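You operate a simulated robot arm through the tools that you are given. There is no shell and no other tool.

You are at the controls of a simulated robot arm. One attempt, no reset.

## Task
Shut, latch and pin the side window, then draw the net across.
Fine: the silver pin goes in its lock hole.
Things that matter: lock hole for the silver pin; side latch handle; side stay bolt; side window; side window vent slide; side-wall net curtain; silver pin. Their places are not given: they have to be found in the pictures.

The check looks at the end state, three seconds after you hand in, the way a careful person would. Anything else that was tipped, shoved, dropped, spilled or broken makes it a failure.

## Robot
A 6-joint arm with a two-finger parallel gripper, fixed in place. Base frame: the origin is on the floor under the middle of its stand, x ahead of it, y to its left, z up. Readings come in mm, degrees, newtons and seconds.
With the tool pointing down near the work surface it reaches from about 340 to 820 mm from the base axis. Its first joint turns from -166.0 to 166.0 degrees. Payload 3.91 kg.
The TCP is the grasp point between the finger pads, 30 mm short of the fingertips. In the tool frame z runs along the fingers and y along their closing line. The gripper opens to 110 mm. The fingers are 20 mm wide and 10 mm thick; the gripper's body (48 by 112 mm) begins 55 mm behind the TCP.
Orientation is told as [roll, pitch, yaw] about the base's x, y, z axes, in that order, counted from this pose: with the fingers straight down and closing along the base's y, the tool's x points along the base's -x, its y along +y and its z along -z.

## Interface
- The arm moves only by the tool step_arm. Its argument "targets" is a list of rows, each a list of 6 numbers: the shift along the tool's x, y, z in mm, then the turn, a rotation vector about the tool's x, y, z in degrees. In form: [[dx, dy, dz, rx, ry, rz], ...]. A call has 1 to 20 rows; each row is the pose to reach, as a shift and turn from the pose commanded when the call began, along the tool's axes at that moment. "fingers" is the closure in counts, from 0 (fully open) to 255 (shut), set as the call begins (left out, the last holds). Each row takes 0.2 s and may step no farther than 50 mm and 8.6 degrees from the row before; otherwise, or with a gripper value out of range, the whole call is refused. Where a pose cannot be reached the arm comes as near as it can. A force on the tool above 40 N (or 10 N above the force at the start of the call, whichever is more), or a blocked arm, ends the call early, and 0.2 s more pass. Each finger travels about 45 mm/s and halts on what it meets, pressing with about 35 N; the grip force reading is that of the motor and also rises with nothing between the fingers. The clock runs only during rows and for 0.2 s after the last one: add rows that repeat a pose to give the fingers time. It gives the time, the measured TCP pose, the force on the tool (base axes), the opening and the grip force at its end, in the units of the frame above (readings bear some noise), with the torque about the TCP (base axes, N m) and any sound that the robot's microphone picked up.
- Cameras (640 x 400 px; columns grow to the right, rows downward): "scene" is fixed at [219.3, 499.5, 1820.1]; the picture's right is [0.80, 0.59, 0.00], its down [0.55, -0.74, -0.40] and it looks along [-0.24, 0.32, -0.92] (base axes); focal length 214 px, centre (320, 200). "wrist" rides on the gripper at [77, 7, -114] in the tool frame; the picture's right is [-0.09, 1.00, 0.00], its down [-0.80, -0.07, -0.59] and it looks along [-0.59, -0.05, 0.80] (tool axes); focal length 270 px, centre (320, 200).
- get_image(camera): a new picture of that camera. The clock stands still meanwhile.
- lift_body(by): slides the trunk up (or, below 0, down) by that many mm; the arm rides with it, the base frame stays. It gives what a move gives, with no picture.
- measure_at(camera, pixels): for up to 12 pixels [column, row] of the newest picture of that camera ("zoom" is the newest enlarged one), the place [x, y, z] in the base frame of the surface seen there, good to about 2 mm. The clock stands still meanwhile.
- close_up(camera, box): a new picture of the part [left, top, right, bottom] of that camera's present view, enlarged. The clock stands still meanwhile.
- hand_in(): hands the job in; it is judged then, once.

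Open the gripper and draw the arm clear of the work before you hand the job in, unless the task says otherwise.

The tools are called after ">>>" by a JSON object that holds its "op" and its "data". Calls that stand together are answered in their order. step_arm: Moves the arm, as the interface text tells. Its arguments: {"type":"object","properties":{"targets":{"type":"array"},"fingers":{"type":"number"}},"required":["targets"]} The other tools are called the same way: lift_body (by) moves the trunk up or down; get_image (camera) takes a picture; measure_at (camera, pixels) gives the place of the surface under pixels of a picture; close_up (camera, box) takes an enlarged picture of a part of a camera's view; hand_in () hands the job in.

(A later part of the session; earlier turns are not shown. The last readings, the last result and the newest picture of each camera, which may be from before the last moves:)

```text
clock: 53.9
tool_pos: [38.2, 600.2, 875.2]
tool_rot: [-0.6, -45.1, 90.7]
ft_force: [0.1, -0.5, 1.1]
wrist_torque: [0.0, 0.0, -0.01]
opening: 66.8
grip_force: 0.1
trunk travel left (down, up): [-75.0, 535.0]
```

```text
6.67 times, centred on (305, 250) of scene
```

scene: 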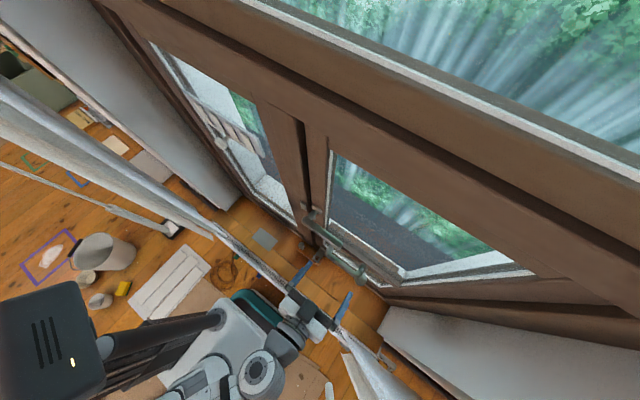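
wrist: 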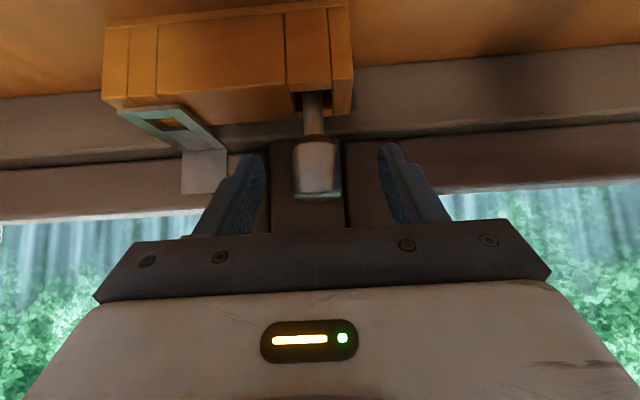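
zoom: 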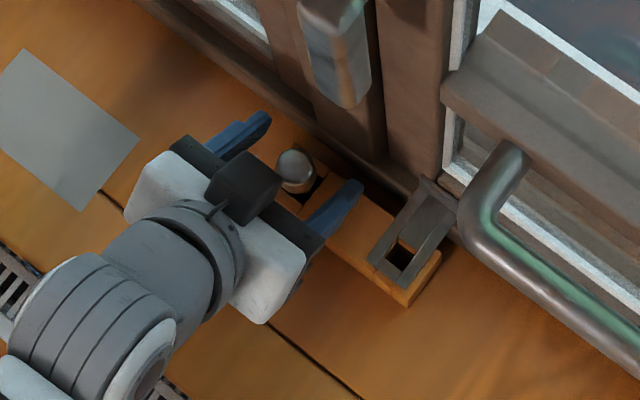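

The pin head (317,168) sits about 5 px left of the finger midline (322), so I shift 2.5 mm toward +x and close the fingers on it.

>>> {"op": "step_arm", "data": {"targets": [[0, -2.5, 0, 0, 0, 0], [0, -2.5, 0, 0, 0, 0], [0, -2.5, 0, 0, 0, 0], [0, -2.5, 0, 0, 0, 0], [0, -2.5, 0, 0, 0, 0], [0, -2.5, 0, 0, 0, 0]], "fingers": 255}}

>>> {"op": "get_image", "data": {"camera": "wrist"}}

```text
clock: 55.3
tool_pos: [42.7, 598.3, 876.5]
tool_rot: [-0.6, -45.2, 90.5]
ft_force: [0.7, -0.8, 0.9]
wrist_torque: [0.0, 0.03, 0.0]
opening: 24.7
grip_force: 35.0
trunk travel left (down, up): [-75.0, 535.0]
```

```text
taken
```

wrist: 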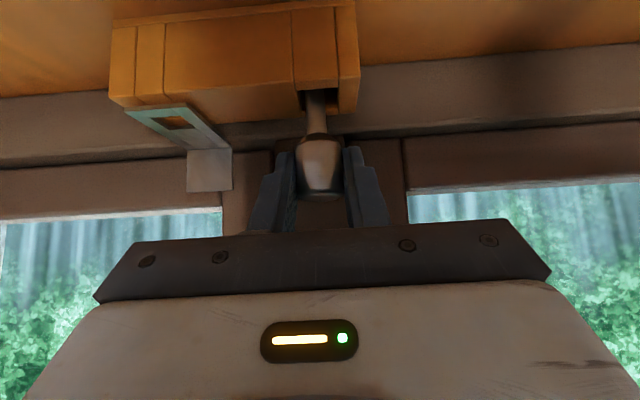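

The pin head is gripped at 24.7 mm. I lift straight up 60 mm in 10 mm steps and look.

>>> {"op": "step_arm", "data": {"targets": [[-7.07, -0.07, -7.07, 0, 0, 0], [-14.14, -0.15, -14.14, 0, 0, 0], [-21.2, -0.2, -21.2, 0, 0, 0], [-28.3, -0.3, -28.3, 0, 0, 0], [-35.35, -0.37, -35.35, 0, 0, 0], [-42.4, -0.44, -42.4, 0, 0, 0]]}}

>>> {"op": "get_image", "data": {"camera": "wrist"}}

>>> {"op": "close_up", "data": {"camera": "scene", "box": [270, 220, 340, 280]}}

```text
clock: 56.7
tool_pos: [47.9, 603.7, 920.9]
tool_rot: [-0.8, -43.5, 90.1]
ft_force: [-0.2, 0.4, 0.1]
wrist_torque: [0.04, 0.01, 0.01]
opening: 24.7
grip_force: 35.1
trunk travel left (down, up): [-75.0, 535.0]
```

```text
taken
```

wrist: 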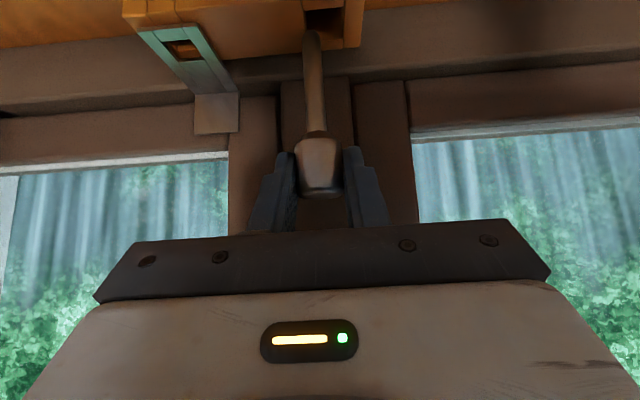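

```text
6.67 times, centred on (305, 250) of scene
```

zoom: 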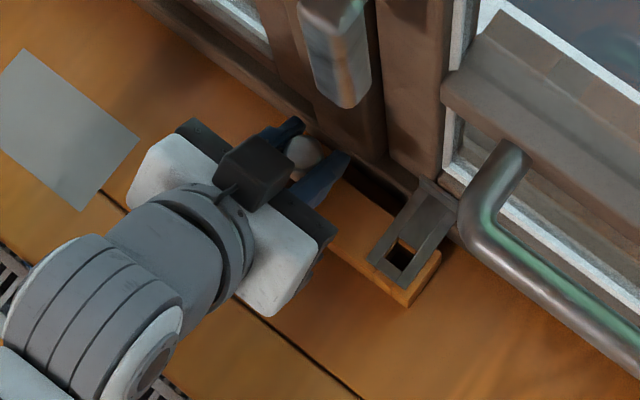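

The lift reads only 44 mm with a small drift of x and y and no tool force. I hold one row to see where it settles.

>>> {"op": "step_arm", "data": {"targets": [[0, 0, 0, 0, 0, 0], [0, 0, 0, 0, 0, 0]]}}

>>> {"op": "get_image", "data": {"camera": "scene"}}

```text
clock: 57.3
tool_pos: [47.8, 603.1, 920.3]
tool_rot: [-0.8, -43.6, 90.0]
ft_force: [0.0, 0.5, -0.9]
wrist_torque: [0.03, -0.01, 0.01]
opening: 24.9
grip_force: 35.2
trunk travel left (down, up): [-75.0, 535.0]
```

```text
taken
```

scene: 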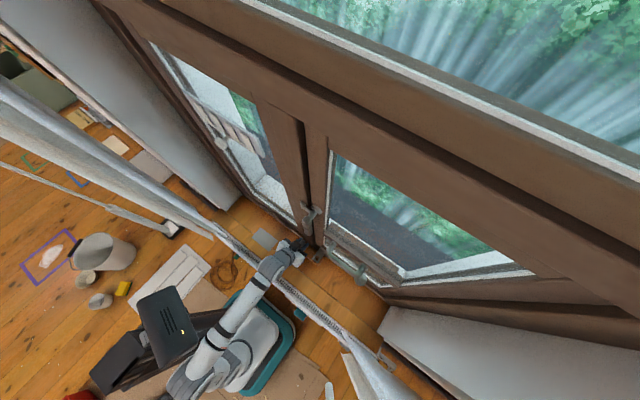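

The arm stands off its commanded height with zero tool force, so some link may be touching the robot's own column. I enlarge the arm region.

>>> {"op": "close_up", "data": {"camera": "scene", "box": [80, 230, 340, 400]}}

>>> {"op": "measure_at", "data": {"camera": "scene", "pixels": [[165, 300], [180, 330], [155, 345], [190, 355], [215, 335], [235, 310], [255, 285], [275, 262], [200, 375], [180, 390], [225, 370], [285, 250]]}}

```text
2.35 times, centred on (210, 315) of scene
```

zoom: 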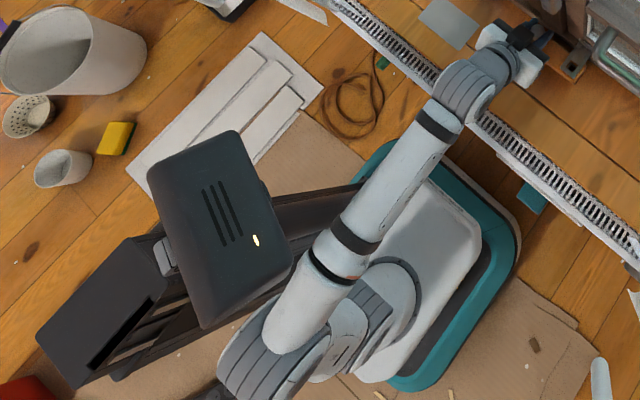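

```text
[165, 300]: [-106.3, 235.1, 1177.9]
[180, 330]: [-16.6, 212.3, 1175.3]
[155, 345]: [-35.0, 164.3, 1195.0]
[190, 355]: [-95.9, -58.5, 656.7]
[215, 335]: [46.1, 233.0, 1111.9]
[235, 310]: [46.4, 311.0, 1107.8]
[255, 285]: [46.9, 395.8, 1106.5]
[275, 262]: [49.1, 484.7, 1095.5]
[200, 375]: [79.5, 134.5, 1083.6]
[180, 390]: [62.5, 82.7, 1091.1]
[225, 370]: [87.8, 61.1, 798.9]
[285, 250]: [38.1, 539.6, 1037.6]
```

The forearm rests against the robot's own dark head box on its left, which held it back. I raise the trunk 25 mm (arm unmoved relative to the box) so the pin clears the block and hasp, then will move to +x, away from the box.

>>> {"op": "lift_body", "data": {"by": 25}}

>>> {"op": "get_image", "data": {"camera": "wrist"}}

```text
clock: 58.0
tool_pos: [47.4, 603.2, 946.6]
tool_rot: [-0.7, -43.6, 90.0]
ft_force: [-0.6, -0.5, -0.3]
wrist_torque: [-0.01, -0.01, 0.0]
opening: 24.7
grip_force: 34.7
trunk travel left (down, up): [-100.0, 510.0]
```

```text
taken
```

wrist: 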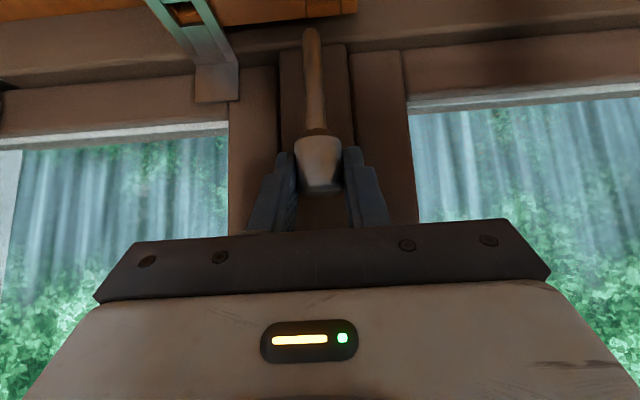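

The pin is clear, tip at (312,33). I move 75 mm toward +x in three rows, away from the box, then re-measure pin and hole.

>>> {"op": "step_arm", "data": {"targets": [[0, -25, 0, 0, 0, 0], [0, -50, 0, 0, 0, 0], [0, -75, 0, 0, 0, 0], [0, -75, 0, 0, 0, 0]]}}

>>> {"op": "get_image", "data": {"camera": "wrist"}}

>>> {"op": "close_up", "data": {"camera": "wrist", "box": [250, 0, 400, 220]}}

```text
clock: 59.0
tool_pos: [117.5, 599.3, 961.2]
tool_rot: [-0.6, -45.2, 90.5]
ft_force: [-0.4, -0.7, -0.8]
wrist_torque: [-0.02, -0.02, -0.05]
opening: 24.7
grip_force: 34.5
trunk travel left (down, up): [-100.0, 510.0]
```

```text
taken
```

wrist: 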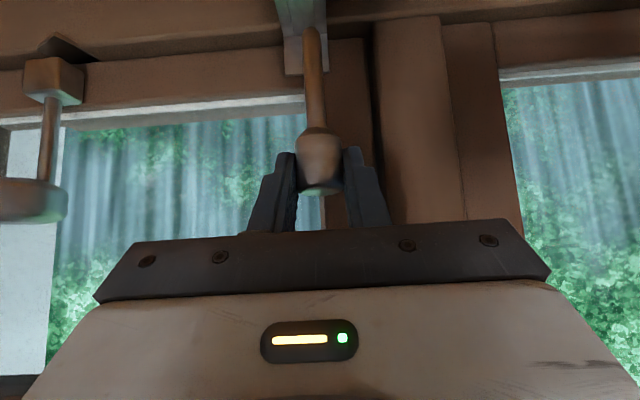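

```text
1.82 times, centred on (325, 110) of wrist
```

zoom: 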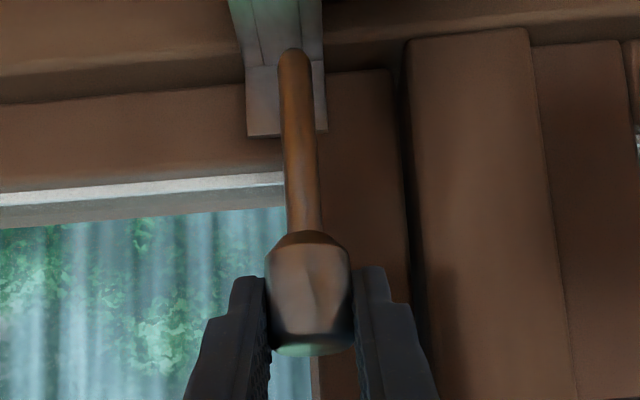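

The arm is back on its commanded pose. I measure the pin's tip, shank and head here.

>>> {"op": "measure_at", "data": {"camera": "zoom", "pixels": [[294, 60], [295, 80], [298, 120], [300, 160], [303, 200], [304, 225], [308, 260], [309, 290], [310, 320], [310, 345], [294, 52], [290, 160]]}}

>>> {"op": "close_up", "data": {"camera": "scene", "box": [285, 210, 345, 270]}}

```text
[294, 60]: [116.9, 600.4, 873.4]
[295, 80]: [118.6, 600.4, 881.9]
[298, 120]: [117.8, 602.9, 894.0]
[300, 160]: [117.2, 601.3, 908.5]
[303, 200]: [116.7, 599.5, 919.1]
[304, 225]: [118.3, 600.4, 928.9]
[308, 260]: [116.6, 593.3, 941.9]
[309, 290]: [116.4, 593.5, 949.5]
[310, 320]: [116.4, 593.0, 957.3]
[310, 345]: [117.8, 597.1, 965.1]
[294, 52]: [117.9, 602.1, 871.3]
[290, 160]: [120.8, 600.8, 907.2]
```

```text
6.67 times, centred on (315, 240) of scene
```

zoom: 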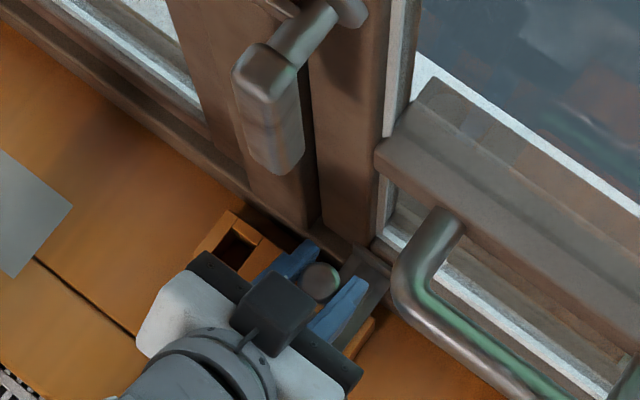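

The pin hangs vertical with its axis near (117.5,606) and tip at z≈870. I check the now empty parking socket to learn the socket's size and centre.

>>> {"op": "close_up", "data": {"camera": "scene", "box": [294, 236, 312, 254]}}

>>> {"op": "measure_at", "data": {"camera": "zoom", "pixels": [[250, 225], [262, 240], [285, 290], [240, 270], [300, 265], [330, 285], [270, 300], [220, 250], [275, 260], [310, 240], [345, 250], [290, 225]]}}

```text
16.00 times, centred on (303, 245) of scene
```

zoom: 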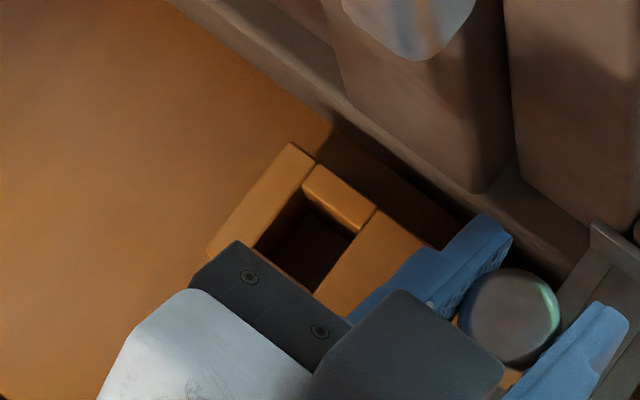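

```text
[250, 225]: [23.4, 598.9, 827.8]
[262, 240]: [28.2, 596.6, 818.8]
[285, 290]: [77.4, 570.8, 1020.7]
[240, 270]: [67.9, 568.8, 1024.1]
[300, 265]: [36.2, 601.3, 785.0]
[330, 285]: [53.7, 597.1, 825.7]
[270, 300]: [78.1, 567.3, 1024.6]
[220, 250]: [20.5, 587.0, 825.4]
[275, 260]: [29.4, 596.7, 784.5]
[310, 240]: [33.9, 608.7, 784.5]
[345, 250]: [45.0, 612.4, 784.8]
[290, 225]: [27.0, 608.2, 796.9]
```

The parking socket is roomier; the lock hole's free area is about x 117.5-133, y 597-611.7, centre (125.3,604.4). I cross-check the held pin's position with the scene camera too.

>>> {"op": "measure_at", "data": {"camera": "zoom", "pixels": [[512, 318], [500, 300], [530, 300], [500, 335], [465, 318], [555, 318]]}}

>>> {"op": "measure_at", "data": {"camera": "wrist", "pixels": [[312, 35], [309, 70], [315, 70], [312, 90], [318, 160], [318, 175], [300, 150], [338, 150], [306, 45], [318, 45], [306, 80], [320, 80]]}}

```text
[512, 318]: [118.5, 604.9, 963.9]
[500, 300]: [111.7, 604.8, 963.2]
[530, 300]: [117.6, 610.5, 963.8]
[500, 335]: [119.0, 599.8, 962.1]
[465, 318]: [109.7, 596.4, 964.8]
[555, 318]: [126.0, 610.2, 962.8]
```

```text
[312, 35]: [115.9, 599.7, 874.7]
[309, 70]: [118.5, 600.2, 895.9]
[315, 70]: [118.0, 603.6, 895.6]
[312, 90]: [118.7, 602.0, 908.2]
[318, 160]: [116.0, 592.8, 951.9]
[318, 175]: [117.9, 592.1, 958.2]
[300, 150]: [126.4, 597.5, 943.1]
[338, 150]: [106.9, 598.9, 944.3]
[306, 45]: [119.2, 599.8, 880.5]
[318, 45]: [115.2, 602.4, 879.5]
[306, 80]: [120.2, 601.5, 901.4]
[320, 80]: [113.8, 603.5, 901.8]
```

Both cameras put the pin axis at about (117.8,605). I shift +7.5 mm in x and -0.8 in y, and lower 25 mm so that the tip hovers just above the hasp, then check alignment.

>>> {"op": "step_arm", "data": {"targets": [[0.6, -7.5, -0.5, 0, 0, 0], [9.5, -7.4, 8.3, 0, 0, 0], [18.3, -7.3, 17.2, 0, 0, 0]]}}

>>> {"op": "close_up", "data": {"camera": "wrist", "box": [250, 0, 400, 120]}}

>>> {"op": "measure_at", "data": {"camera": "zoom", "pixels": [[270, 130], [275, 200], [255, 150], [290, 150], [275, 250], [240, 60], [310, 60], [270, 100], [230, 20], [320, 20]]}}

>>> {"op": "close_up", "data": {"camera": "scene", "box": [305, 240, 329, 264]}}

```text
clock: 59.8
tool_pos: [124.0, 597.7, 937.3]
tool_rot: [-0.5, -45.1, 90.4]
ft_force: [-0.2, -0.2, 0.0]
wrist_torque: [0.0, 0.03, 0.02]
opening: 24.8
grip_force: 35.0
trunk travel left (down, up): [-100.0, 510.0]
```

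```text
3.33 times, centred on (325, 60) of wrist
```

zoom: 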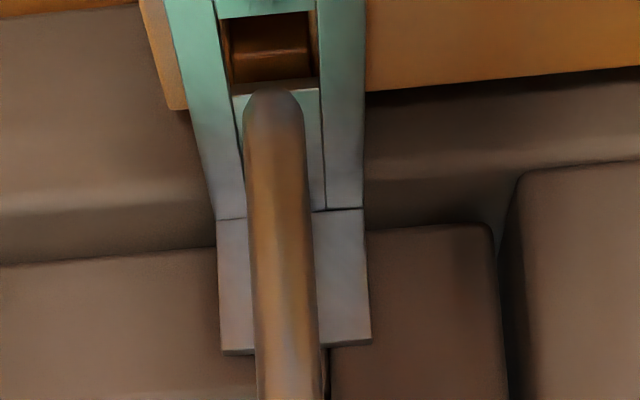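

```text
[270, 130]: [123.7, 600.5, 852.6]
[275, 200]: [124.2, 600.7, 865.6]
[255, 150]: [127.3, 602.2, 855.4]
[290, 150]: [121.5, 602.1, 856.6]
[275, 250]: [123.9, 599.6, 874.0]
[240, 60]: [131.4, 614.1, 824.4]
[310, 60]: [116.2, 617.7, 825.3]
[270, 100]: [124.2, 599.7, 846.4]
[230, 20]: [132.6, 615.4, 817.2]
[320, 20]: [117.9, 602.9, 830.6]
```

```text
16.00 times, centred on (317, 252) of scene
```

zoom: 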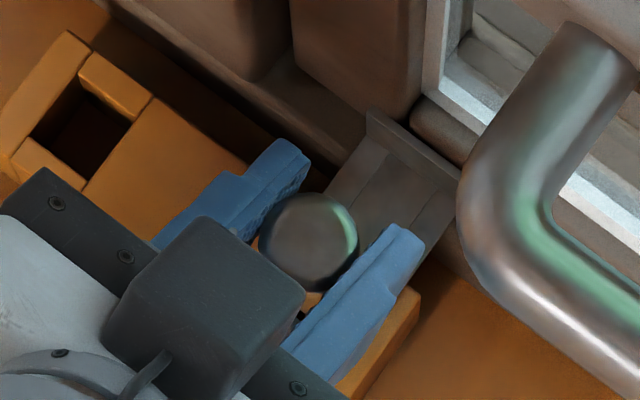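

The tip (272,88 in the zoom) is centred over the hasp hole sideways, with the axis near (124.2,605.3). I trim +1 mm x, -0.8 mm y and lower 20 mm in small steps, watching force.

>>> {"op": "step_arm", "data": {"targets": [[0.6, -1.0, -0.55, 0, 0, 0], [3.4, -1.0, 2.3, 0, 0, 0], [6.2, -0.94, 5.1, 0, 0, 0], [9.05, -0.91, 7.9, 0, 0, 0], [11.9, -0.88, 10.75, 0, 0, 0], [14.7, -0.85, 13.6, 0, 0, 0]]}}

>>> {"op": "close_up", "data": {"camera": "wrist", "box": [250, 0, 400, 120]}}

```text
clock: 61.2
tool_pos: [124.9, 597.0, 917.9]
tool_rot: [-0.6, -45.2, 90.5]
ft_force: [0.2, -0.2, -0.6]
wrist_torque: [-0.01, 0.03, -0.02]
opening: 24.7
grip_force: 34.9
trunk travel left (down, up): [-100.0, 510.0]
```

```text
3.33 times, centred on (325, 60) of wrist
```

zoom: 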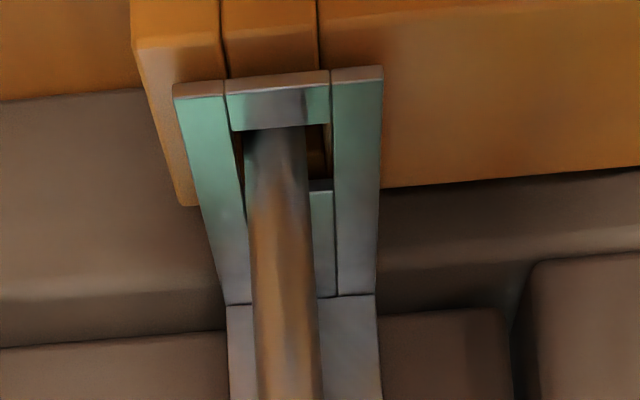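

The pin has entered the hasp hole without any force, slightly nearer the +x side. I shift 0.8 mm back toward -x and keep lowering, 36 mm more in 6 mm steps.

>>> {"op": "step_arm", "data": {"targets": [[0, 0.8, 0, 0, 0, 0], [4.24, 0.84, 4.24, 0, 0, 0], [8.5, 0.89, 8.5, 0, 0, 0], [12.7, 0.93, 12.7, 0, 0, 0], [17.0, 0.98, 17.0, 0, 0, 0], [21.2, 1.02, 21.2, 0, 0, 0], [25.4, 1.07, 25.4, 0, 0, 0]]}}

>>> {"op": "get_image", "data": {"camera": "wrist"}}

```text
clock: 62.8
tool_pos: [124.8, 597.3, 883.0]
tool_rot: [-0.5, -45.2, 90.5]
ft_force: [-0.3, -0.1, 1.7]
wrist_torque: [-0.01, -0.04, 0.0]
opening: 24.8
grip_force: 34.6
trunk travel left (down, up): [-100.0, 510.0]
```

```text
taken
```

wrist: 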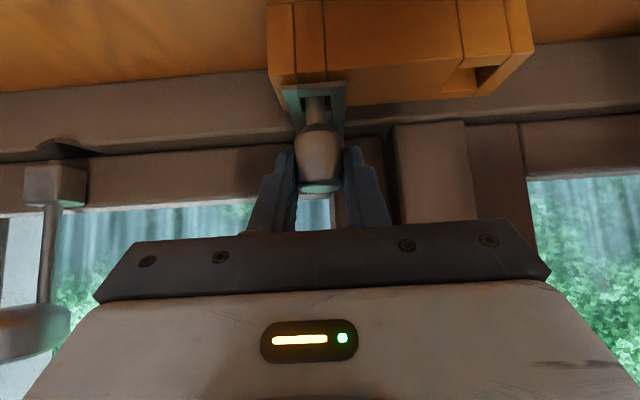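

The pin is nearly seated (TCP z 883) with no force. I lower a further 7 mm in 1.4 mm steps until it touches the socket floor.

>>> {"op": "step_arm", "data": {"targets": [[1.0, 0, 1.0, 0, 0, 0], [2.0, 0, 2.0, 0, 0, 0], [3.0, 0, 3.0, 0, 0, 0], [4.0, 0, 4.0, 0, 0, 0], [5.0, 0, 5.0, 0, 0, 0]]}}

>>> {"op": "get_image", "data": {"camera": "wrist"}}

```text
clock: 64.0
tool_pos: [125.2, 597.1, 875.3]
tool_rot: [-0.7, -45.5, 90.5]
ft_force: [-0.9, 2.4, 26.0]
wrist_torque: [0.3, 0.44, 0.19]
opening: 24.8
grip_force: 35.0
trunk travel left (down, up): [-100.0, 510.0]
```

```text
taken
```

wrist: 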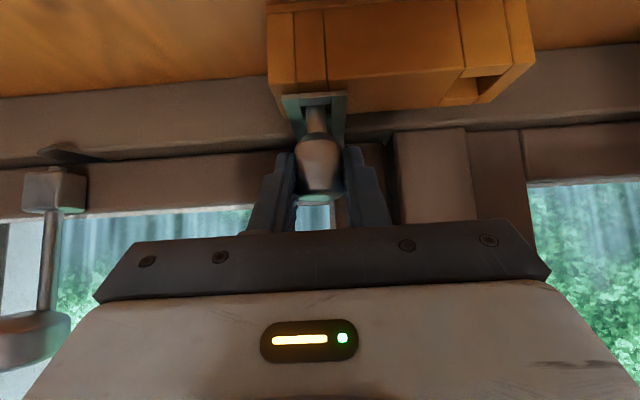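

The pin stands on the socket floor (26 N at z 875, the same height as parked). I relieve 1 mm, open the fingers and draw back along the tool axis.

>>> {"op": "step_arm", "data": {"targets": [[-0.7, 0, -0.7, 0, 0, 0], [-0.7, 0, -0.7, 0, 0, 0], [-0.7, 0, -0.7, 0, 0, 0], [-0.7, 0, -0.7, 0, 0, 0], [-0.7, 0, -0.7, 0, 0, 0], [-0.7, 0, -25, 0, 0, 0], [-0.7, 0, -60, 0, 0, 0], [-0.7, 0, -100, 0, 0, 0]], "fingers": 100}}

>>> {"op": "get_image", "data": {"camera": "wrist"}}

>>> {"op": "close_up", "data": {"camera": "scene", "box": [290, 195, 350, 275]}}

```text
clock: 65.8
tool_pos: [125.1, 527.5, 944.1]
tool_rot: [-0.6, -45.1, 90.5]
ft_force: [-1.3, -0.9, -0.8]
wrist_torque: [-0.01, 0.0, -0.02]
opening: 66.9
grip_force: 0.0
trunk travel left (down, up): [-100.0, 510.0]
```

```text
taken
```

wrist: 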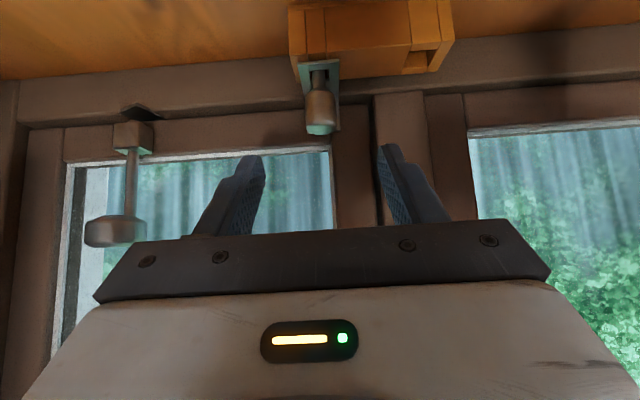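

```text
5.00 times, centred on (320, 235) of scene
```

zoom: 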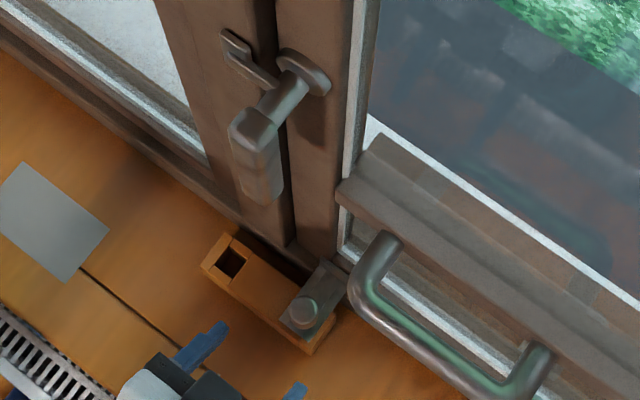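

The pin stands in the lock hole through the hasp, the lever is down and the stay bolt is up. Next is the net: I raise the trunk and turn the tool toward the right-hand cloth (x>389, y≈440) to look at it.

>>> {"op": "lift_body", "data": {"by": 250}}

>>> {"op": "step_arm", "data": {"targets": [[20, -29.3, -19.7, 5.56, 0.06, 5.56], [40, -58.7, -39.4, 11.1, 0.1, 11.1], [60, -88, -59.1, 16.7, 0.2, 16.7], [80, -117.4, -78.8, 22.2, 0.2, 22.2], [100, -146.7, -98.5, 27.8, 0.3, 27.8], [120, -176, -118.2, 33.3, 0.3, 33.3], [140, -205.4, -137.9, 38.9, 0.4, 38.9]]}}

>>> {"op": "get_image", "data": {"camera": "wrist"}}

>>> {"op": "get_image", "data": {"camera": "scene"}}

```text
clock: 68.3
tool_pos: [125.4, 526.7, 1193.8]
tool_rot: [-0.6, -45.3, 90.5]
ft_force: [0.3, -0.7, 0.3]
wrist_torque: [0.0, 0.01, -0.02]
opening: 67.0
grip_force: 0.1
trunk travel left (down, up): [-350.0, 260.0]
```

```text
clock: 70.0
tool_pos: [327.4, 335.1, 1196.8]
tool_rot: [-0.5, -45.0, 35.3]
ft_force: [-14.0, 7.7, 0.0]
wrist_torque: [0.13, 0.22, 0.12]
opening: 60.1
grip_force: 0.1
trunk travel left (down, up): [-350.0, 260.0]
```

```text
taken
```

wrist: 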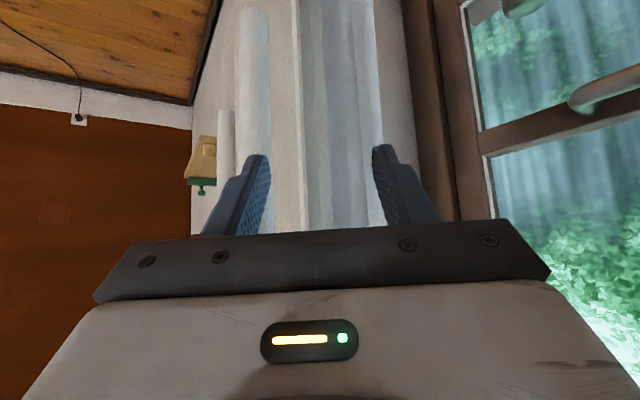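

```text
taken
```

scene: 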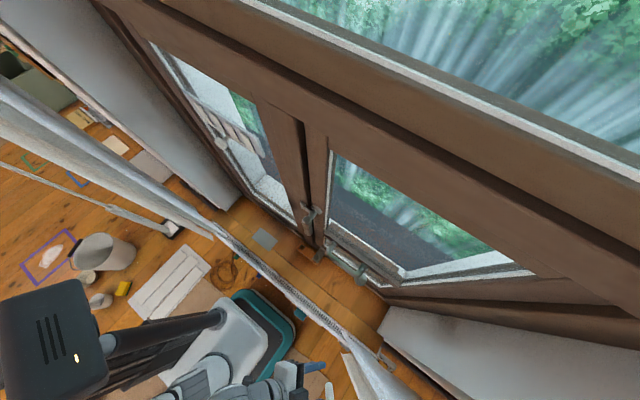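

The tool now meets something (-14 N): a white vertical rod or roll at wrist (253,90) next to a hanging sheet (340,110). I measure these and then back away 40 mm.

>>> {"op": "measure_at", "data": {"camera": "wrist", "pixels": [[253, 60], [255, 130], [227, 140], [285, 100], [300, 100], [320, 100], [345, 100], [370, 100], [395, 100], [345, 40], [345, 180], [205, 170]]}}

>>> {"op": "step_arm", "data": {"targets": [[0, 0, -20, 0, 0, 0], [0, 0, -40, 0, 0, 0]]}}

>>> {"op": "get_image", "data": {"camera": "wrist"}}

```text
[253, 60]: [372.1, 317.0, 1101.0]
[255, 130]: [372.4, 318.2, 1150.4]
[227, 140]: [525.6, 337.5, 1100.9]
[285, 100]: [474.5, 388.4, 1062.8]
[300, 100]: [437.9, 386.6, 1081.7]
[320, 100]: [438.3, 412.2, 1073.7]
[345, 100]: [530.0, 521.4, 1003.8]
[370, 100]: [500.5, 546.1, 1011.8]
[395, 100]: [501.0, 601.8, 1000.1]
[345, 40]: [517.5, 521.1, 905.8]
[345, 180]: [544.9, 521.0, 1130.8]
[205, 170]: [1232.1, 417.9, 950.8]
```

```text
clock: 70.5
tool_pos: [307.6, 314.1, 1222.4]
tool_rot: [-0.4, -45.1, 35.3]
ft_force: [-1.0, 0.9, -0.2]
wrist_torque: [-0.01, 0.05, 0.01]
opening: 67.0
grip_force: 0.1
trunk travel left (down, up): [-350.0, 260.0]
```

```text
taken
```

wrist: 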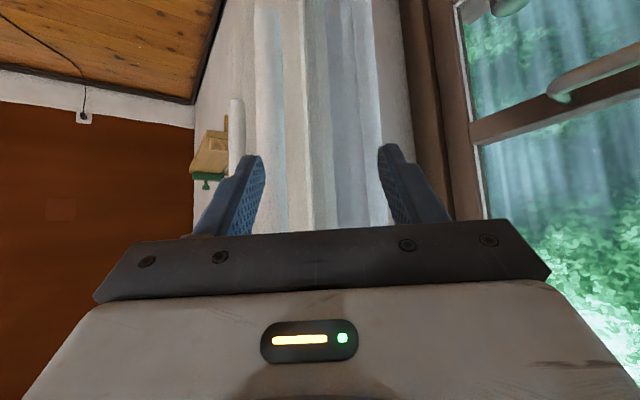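

The hanging white rod near (372,317) with its lower end at z≈1060 looks like the net's draw wand. I measure again from the new pose and enlarge.

>>> {"op": "measure_at", "data": {"camera": "wrist", "pixels": [[237, 110], [237, 150], [268, 40], [268, 100], [268, 180], [292, 100], [315, 100], [340, 100], [365, 100], [390, 100], [255, 100], [280, 20]]}}

>>> {"op": "close_up", "data": {"camera": "wrist", "box": [180, 0, 460, 240]}}

>>> {"op": "close_up", "data": {"camera": "scene", "box": [260, 300, 420, 400]}}

```text
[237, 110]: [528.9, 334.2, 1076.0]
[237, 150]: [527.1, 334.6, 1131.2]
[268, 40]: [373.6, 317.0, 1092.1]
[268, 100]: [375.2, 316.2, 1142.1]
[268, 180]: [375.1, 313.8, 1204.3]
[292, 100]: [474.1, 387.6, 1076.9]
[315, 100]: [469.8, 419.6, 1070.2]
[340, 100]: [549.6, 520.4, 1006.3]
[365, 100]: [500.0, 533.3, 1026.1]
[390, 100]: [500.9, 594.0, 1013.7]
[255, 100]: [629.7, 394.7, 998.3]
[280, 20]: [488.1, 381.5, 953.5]
```

```text
1.67 times, centred on (320, 120) of wrist
```

zoom: 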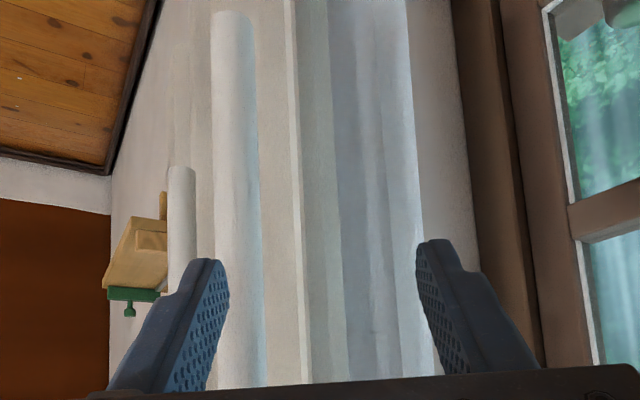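

```text
4.00 times, centred on (340, 350) of scene
```

zoom: 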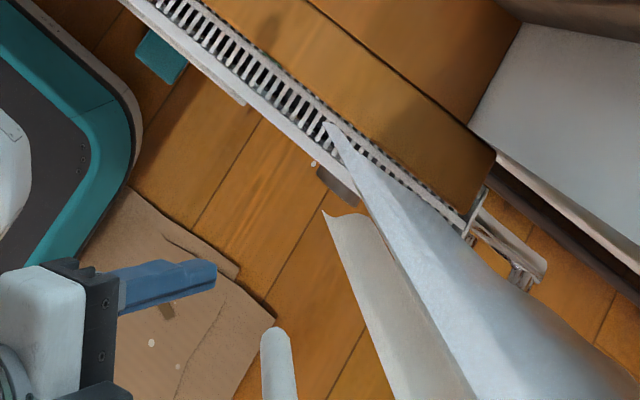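

Two layers of cloth hang here (y≈388 and y≈440), and wands at (374,317) and (528,335). I raise the trunk 250 mm to see where the wands and cloth attach above.

>>> {"op": "lift_body", "data": {"by": 250}}

>>> {"op": "get_image", "data": {"camera": "wrist"}}

>>> {"op": "close_up", "data": {"camera": "wrist", "box": [160, 0, 480, 240]}}

```text
clock: 73.1
tool_pos: [307.8, 315.0, 1472.2]
tool_rot: [-0.5, -45.2, 35.3]
ft_force: [0.3, -0.1, 0.1]
wrist_torque: [0.02, 0.02, -0.01]
opening: 67.0
grip_force: 0.2
trunk travel left (down, up): [-600.0, 10.0]
```

```text
taken
```

wrist: 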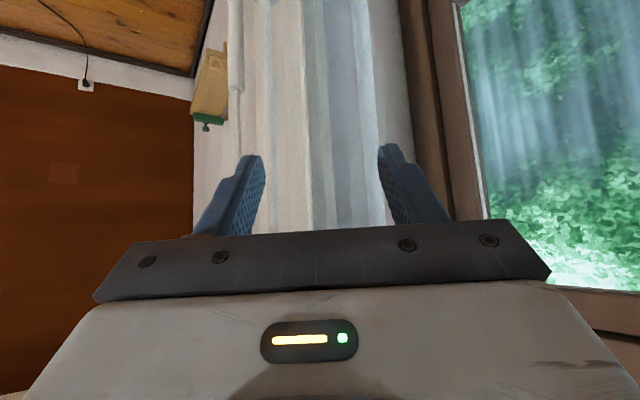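

```text
1.67 times, centred on (320, 120) of wrist
```

zoom: 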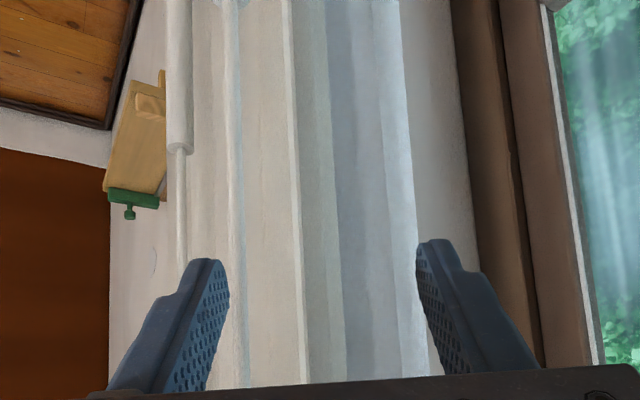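

The wands have thick grips below and thin rods above. I enlarge the scene's left side, where another sheet and a wand are, to tell which is the net.

>>> {"op": "close_up", "data": {"camera": "scene", "box": [0, 60, 240, 260]}}

>>> {"op": "measure_at", "data": {"camera": "scene", "pixels": [[100, 206], [130, 213], [160, 222], [60, 188], [20, 170], [5, 163], [175, 228], [150, 195], [100, 165], [50, 130], [200, 222], [212, 232]]}}

>>> {"op": "close_up", "data": {"camera": "scene", "box": [320, 320, 440, 400]}}

```text
2.00 times, centred on (120, 160) of scene
```

zoom: 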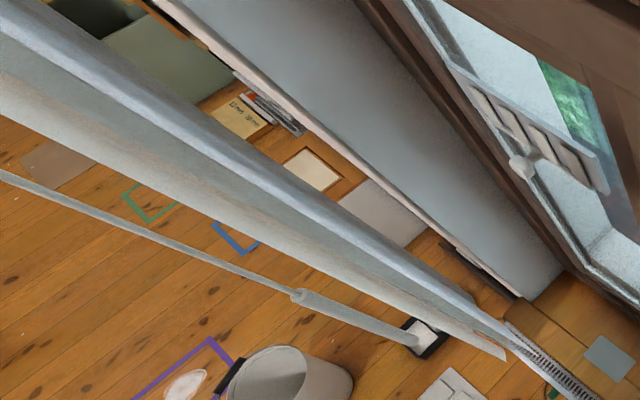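

```text
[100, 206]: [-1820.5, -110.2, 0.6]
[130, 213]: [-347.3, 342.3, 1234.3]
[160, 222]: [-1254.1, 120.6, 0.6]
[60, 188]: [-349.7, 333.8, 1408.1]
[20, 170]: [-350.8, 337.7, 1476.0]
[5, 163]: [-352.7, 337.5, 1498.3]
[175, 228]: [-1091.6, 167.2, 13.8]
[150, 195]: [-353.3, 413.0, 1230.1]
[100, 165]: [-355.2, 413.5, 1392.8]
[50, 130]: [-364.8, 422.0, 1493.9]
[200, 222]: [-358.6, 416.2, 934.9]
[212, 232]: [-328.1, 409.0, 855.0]
```

```text
5.00 times, centred on (380, 360) of scene
```

zoom: 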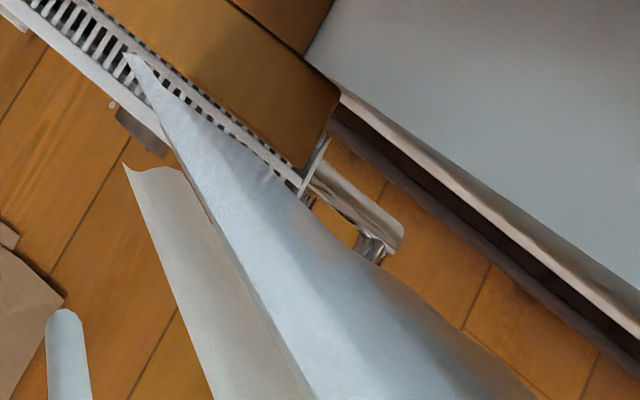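

To look upward at the rails I need the tool level. I lower the trunk 350 mm and then raise the arm by 350 mm while levelling the pitch and backing 40 mm off the wand.

>>> {"op": "lift_body", "data": {"by": -350}}

>>> {"op": "step_arm", "data": {"targets": [[-27.4, 0, -34.5, 0, -5.63, 0], [-54.8, 0, -69, 0, -11.25, 0], [-82.2, 0, -103.4, 0, -16.9, 0], [-109.6, 0, -137.9, 0, -22.5, 0], [-137, 0, -172.4, 0, -28.1, 0], [-164.4, 0, -206.9, 0, -33.75, 0], [-191.8, 0, -241.3, 0, -39.4, 0], [-219.2, 0, -275.8, 0, -45, 0]]}}

>>> {"op": "get_image", "data": {"camera": "wrist"}}

```text
clock: 76.5
tool_pos: [307.4, 315.8, 1123.6]
tool_rot: [-0.3, -45.1, 35.3]
ft_force: [-0.1, -0.3, 1.2]
wrist_torque: [0.0, 0.02, 0.0]
opening: 66.9
grip_force: 0.1
trunk travel left (down, up): [-250.0, 360.0]
```

```text
clock: 78.3
tool_pos: [272.8, 293.0, 1473.9]
tool_rot: [-123.7, -89.7, 158.8]
ft_force: [-0.3, 0.3, -0.4]
wrist_torque: [0.01, 0.02, 0.0]
opening: 66.9
grip_force: 0.1
trunk travel left (down, up): [-250.0, 360.0]
```

```text
taken
```

wrist: 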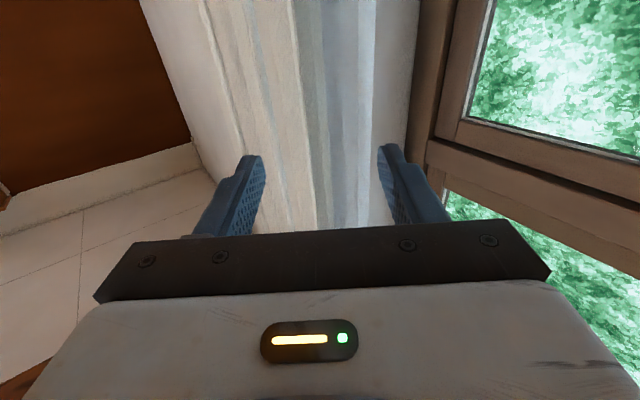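

Now the camera looks up but the gripper hides the rail. I pitch up another 34° to bring the ceiling rail into the free part of the picture.

>>> {"op": "step_arm", "data": {"targets": [[0, 0, 0, 0, -6.8, 0], [0, 0, 0, 0, -13.6, 0], [0, 0, 0, 0, -20.4, 0], [0, 0, 0, 0, -27.2, 0], [0, 0, 0, 0, -34, 0]]}}

>>> {"op": "get_image", "data": {"camera": "wrist"}}

```text
clock: 79.5
tool_pos: [273.5, 292.5, 1473.2]
tool_rot: [-179.5, -55.8, -145.4]
ft_force: [0.3, 0.2, 0.7]
wrist_torque: [0.0, 0.0, 0.0]
opening: 67.2
grip_force: 0.0
trunk travel left (down, up): [-250.0, 360.0]
```

```text
taken
```

wrist: 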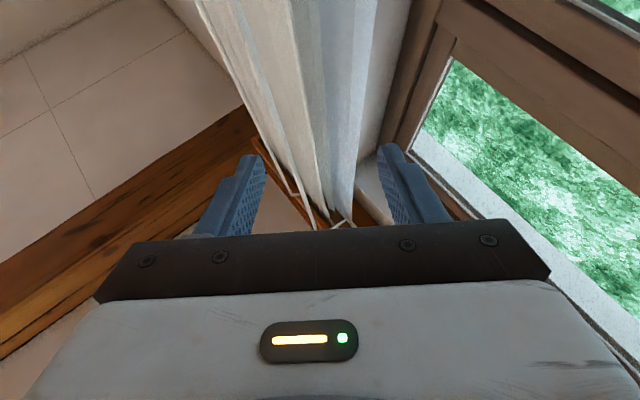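

The ceiling beam with the curtain tracks is now visible around (300,200). I enlarge and measure it.

>>> {"op": "close_up", "data": {"camera": "wrist", "box": [220, 100, 400, 240]}}

>>> {"op": "measure_at", "data": {"camera": "zoom", "pixels": [[250, 200], [230, 330], [270, 290], [330, 320], [400, 380], [440, 350], [410, 400], [370, 250], [430, 250], [500, 300], [200, 150], [120, 130]]}}

```text
2.86 times, centred on (310, 170) of wrist
```

zoom: 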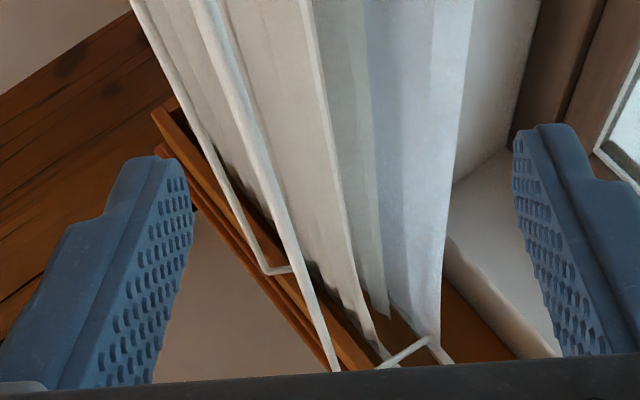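

```text
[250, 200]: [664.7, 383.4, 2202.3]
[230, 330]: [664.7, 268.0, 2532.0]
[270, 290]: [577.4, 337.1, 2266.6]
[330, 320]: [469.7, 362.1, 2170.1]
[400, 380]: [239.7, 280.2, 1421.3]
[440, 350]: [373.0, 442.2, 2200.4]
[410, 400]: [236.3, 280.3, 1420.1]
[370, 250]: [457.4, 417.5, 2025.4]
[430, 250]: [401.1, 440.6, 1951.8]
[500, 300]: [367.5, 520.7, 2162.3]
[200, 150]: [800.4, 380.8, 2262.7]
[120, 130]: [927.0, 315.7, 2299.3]
```

The thin rod of the nearer wand joins, by a short arm, the leading edge of the white sheet at about (373,442,2200): that sheet (y≈440) is the net, drawn by wand 1 at (374,317). I pitch back to 45° down, then take the trunk to its lowest so the forearm can pass above the robot's own box.

>>> {"op": "step_arm", "data": {"targets": [[0, 0, 0, 0, 7.9, 0], [0, 0, 0, 0, 15.8, 0], [0, 0, 0, 0, 23.7, 0], [0, 0, 0, 0, 31.6, 0], [0, 0, 0, 0, 39.5, 0], [0, 0, 0, 0, 47.4, 0], [0, 0, 0, 0, 55.3, 0], [0, 0, 0, 0, 63.2, 0], [0, 0, 0, 0, 71.1, 0], [0, 0, 0, 0, 79, 0]]}}

>>> {"op": "lift_body", "data": {"by": -240}}

>>> {"op": "get_image", "data": {"camera": "wrist"}}

>>> {"op": "get_image", "data": {"camera": "scene"}}

```text
clock: 81.8
tool_pos: [261.6, 277.7, 1423.6]
tool_rot: [-0.4, -45.4, 35.3]
ft_force: [-1.3, -1.2, 1.0]
wrist_torque: [0.06, -0.01, 0.0]
opening: 66.9
grip_force: 0.1
out of reach, approached as far as the arm can: row 9, 10
trunk travel left (down, up): [-250.0, 360.0]
```

```text
clock: 84.2
tool_pos: [263.8, 282.1, 1183.2]
tool_rot: [-0.4, -45.2, 35.3]
ft_force: [-0.2, 0.2, -0.2]
wrist_torque: [-0.01, 0.02, 0.01]
opening: 66.7
grip_force: 0.1
trunk travel left (down, up): [-10.0, 600.0]
```

```text
taken
```

wrist: 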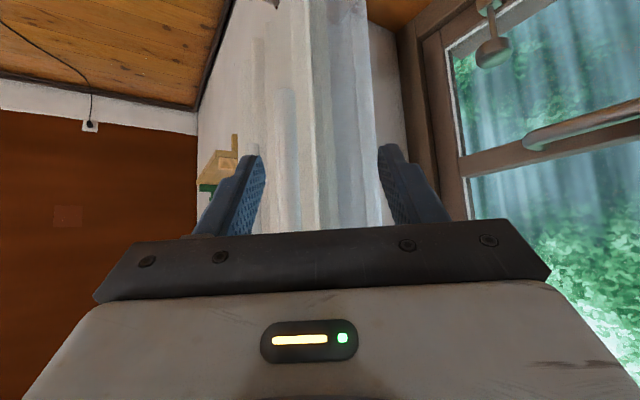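

```text
taken
```

scene: 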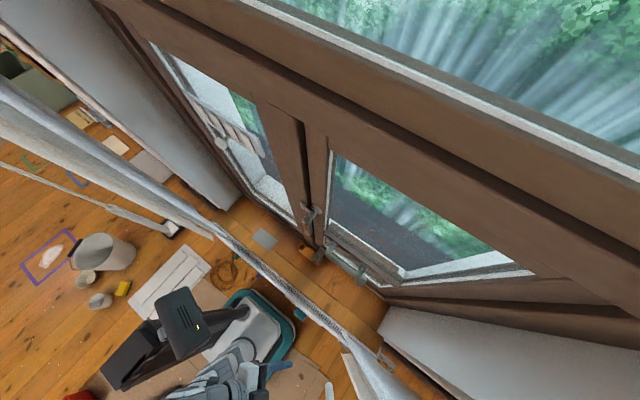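

The arm is near its top reach here. Before drawing the net I want to see how far its track runs to the left, so I raise the trunk 240 mm and pitch the tool up again.

>>> {"op": "lift_body", "data": {"by": 240}}

>>> {"op": "step_arm", "data": {"targets": [[0, 0, 0, 0, -7.5, 0], [0, 0, 0, 0, -15, 0], [0, 0, 0, 0, -22.5, 0], [0, 0, 0, 0, -30, 0], [0, 0, 0, 0, -37.5, 0], [0, 0, 0, 0, -45, 0], [0, 0, 0, 0, -52.5, 0], [0, 0, 0, 0, -60, 0], [0, 0, 0, 0, -67.5, 0], [0, 0, 0, 0, -75, 0]]}}

>>> {"op": "step_arm", "data": {"targets": [[0, 0, 0, -6.93, 0, 4.0], [0, 0, 0, -13.86, 0, 8.0], [0, 0, 0, -20.8, 0, 12.0], [0, 0, 0, -27.7, 0, 16.0], [0, 0, 0, -34.6, 0, 20.0], [0, 0, 0, -41.6, 0, 24.0], [0, 0, 0, -48.5, 0, 28.0], [0, 0, 0, -55.4, 0, 32.0]]}}

>>> {"op": "get_image", "data": {"camera": "wrist"}}

```text
clock: 86.8
tool_pos: [263.4, 282.3, 1422.8]
tool_rot: [-0.4, -45.2, 35.3]
ft_force: [-0.9, -0.4, 0.5]
wrist_torque: [0.03, 0.02, -0.02]
opening: 66.9
grip_force: 0.1
trunk travel left (down, up): [-250.0, 360.0]
```

```text
clock: 89.0
tool_pos: [265.1, 282.2, 1422.9]
tool_rot: [-179.4, -59.8, -145.5]
ft_force: [-0.2, 1.1, 0.7]
wrist_torque: [-0.02, 0.01, -0.01]
opening: 66.7
grip_force: 0.1
trunk travel left (down, up): [-250.0, 360.0]
```

```text
clock: 90.8
tool_pos: [61.7, 304.4, 1449.7]
tool_rot: [166.7, -60.3, -75.8]
ft_force: [-49.3, 154.8, -63.9]
wrist_torque: [24.58, 4.45, -8.39]
opening: 66.7
grip_force: 0.0
out of reach, approached as far as the arm can: row 3, 4, 5, 6, 7, 8
trunk travel left (down, up): [-250.0, 360.0]
stopped in row 8: the force on the tool passed its limit at 320 N (the readings are from after the stop); the commanded pose is now the measured one
```

```text
taken
```

wrist: 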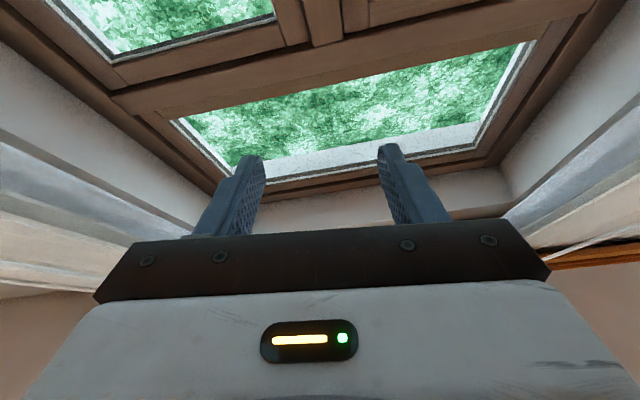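

That rotation drifted out of reach and pressed the wrist against the robot's own box (155 N toward +y). I immediately move away along +y and +x to release it.

>>> {"op": "step_arm", "data": {"targets": [[8.4, -10.8, 17.7, 0, 0, 0], [16.8, -21.7, 35.3, 0, 0, 0], [25.2, -32.5, 53, 0, 0, 0]]}}

>>> {"op": "get_image", "data": {"camera": "scene"}}

```text
clock: 91.6
tool_pos: [63.3, 357.0, 1458.4]
tool_rot: [162.8, -59.8, -72.3]
ft_force: [0.3, 0.7, 0.0]
wrist_torque: [-0.02, 0.02, 0.01]
opening: 67.0
grip_force: 0.1
out of reach, approached as far as the arm can: row 1, 2, 3
trunk travel left (down, up): [-250.0, 360.0]
```

```text
taken
```

scene: 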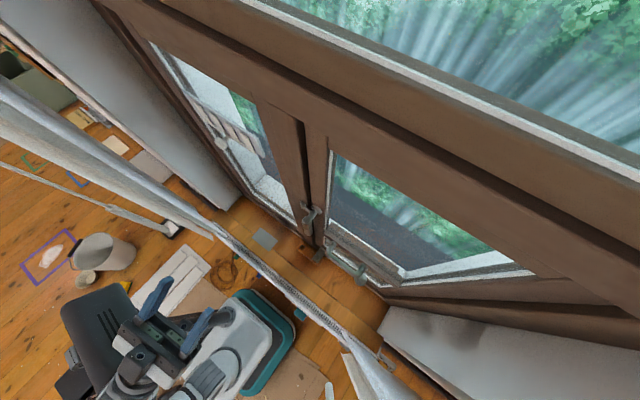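

Released (0 N). From here the wrist camera looks up toward the window head; I take its picture to look for the net's track.

>>> {"op": "get_image", "data": {"camera": "wrist"}}

```text
taken
```

wrist: 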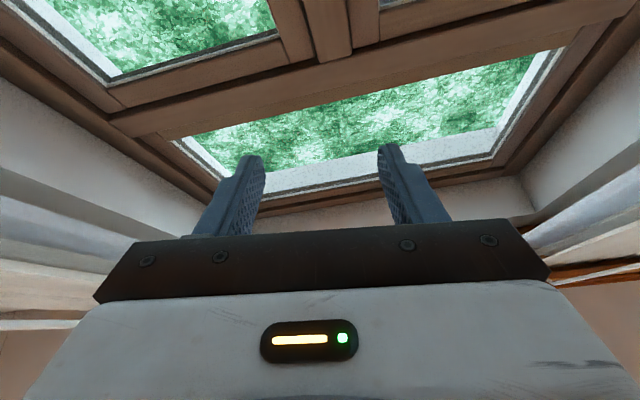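

Both sides show a whitish sheet and beige sheets. I enlarge the two upper corners to compare them and find the rails.

>>> {"op": "close_up", "data": {"camera": "wrist", "box": [500, 140, 640, 300]}}

>>> {"op": "close_up", "data": {"camera": "wrist", "box": [0, 140, 140, 340]}}

>>> {"op": "measure_at", "data": {"camera": "wrist", "pixels": [[560, 215], [600, 205], [600, 230], [600, 250], [600, 262], [630, 245], [60, 240], [30, 225], [30, 275], [60, 315], [90, 260], [560, 262]]}}

```text
2.50 times, centred on (570, 220) of wrist
```

zoom: 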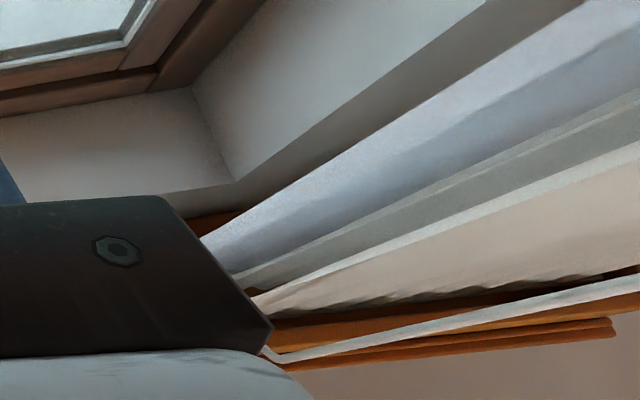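

```text
2.00 times, centred on (70, 240) of wrist
```

zoom: 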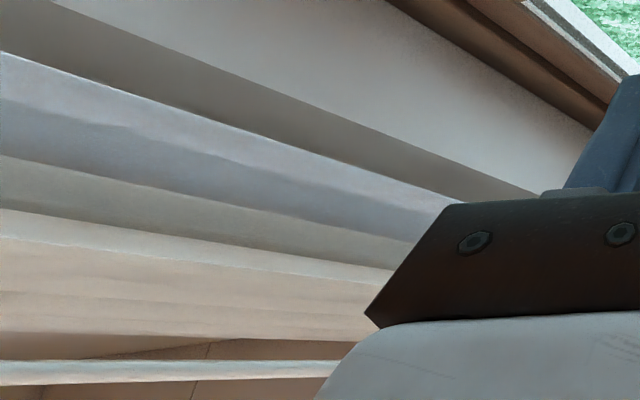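

```text
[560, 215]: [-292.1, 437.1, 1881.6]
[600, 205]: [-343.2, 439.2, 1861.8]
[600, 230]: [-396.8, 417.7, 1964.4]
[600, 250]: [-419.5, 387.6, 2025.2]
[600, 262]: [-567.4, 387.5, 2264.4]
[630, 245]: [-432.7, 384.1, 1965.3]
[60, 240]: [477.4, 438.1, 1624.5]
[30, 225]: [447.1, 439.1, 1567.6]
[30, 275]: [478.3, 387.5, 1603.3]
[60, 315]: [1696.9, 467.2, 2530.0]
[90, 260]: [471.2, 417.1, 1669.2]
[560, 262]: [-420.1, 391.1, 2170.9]
```

The left and right sheets look alike here, so I need a square front view of the right-hand cluster. I bring the tool away from the box to (300,300,1330), heading 60° and 45° down.

>>> {"op": "step_arm", "data": {"targets": [[4.7, -25, -10.4, 3.57, 6.94, -0.4], [9.4, -50.1, -20.8, 7.14, 13.9, -0.8], [14.1, -75.1, -31.3, 10.7, 20.8, -1.2], [18.8, -100.2, -41.7, 14.3, 27.7, -1.6], [23.6, -125.2, -52.1, 17.9, 34.7, -2.0], [28.3, -150.2, -62.5, 21.4, 41.6, -2.4], [33, -175.3, -72.9, 25, 48.5, -2.8], [37.7, -200.3, -83.4, 28.6, 55.5, -3.2], [42.4, -225.4, -93.8, 32.1, 62.4, -3.6], [47.1, -250.4, -104.2, 35.7, 69.35, -3.95]]}}

>>> {"op": "get_image", "data": {"camera": "wrist"}}

```text
clock: 93.8
tool_pos: [326.4, 280.2, 1334.5]
tool_rot: [-1.5, -46.4, 62.2]
ft_force: [-0.3, 0.1, 0.1]
wrist_torque: [0.01, -0.03, 0.01]
opening: 66.9
grip_force: 0.2
out of reach, approached as far as the arm can: row 1, 9, 10
trunk travel left (down, up): [-250.0, 360.0]
```

```text
taken
```

wrist: 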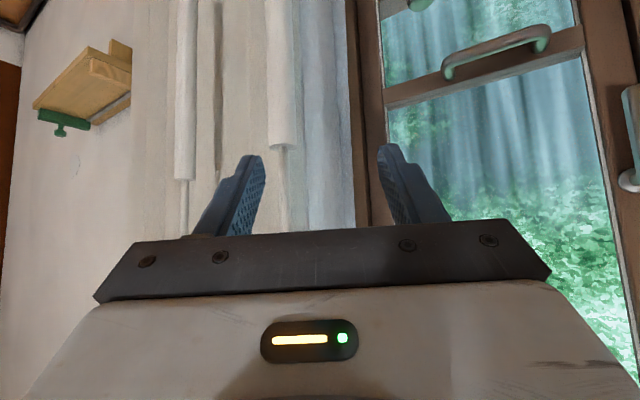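

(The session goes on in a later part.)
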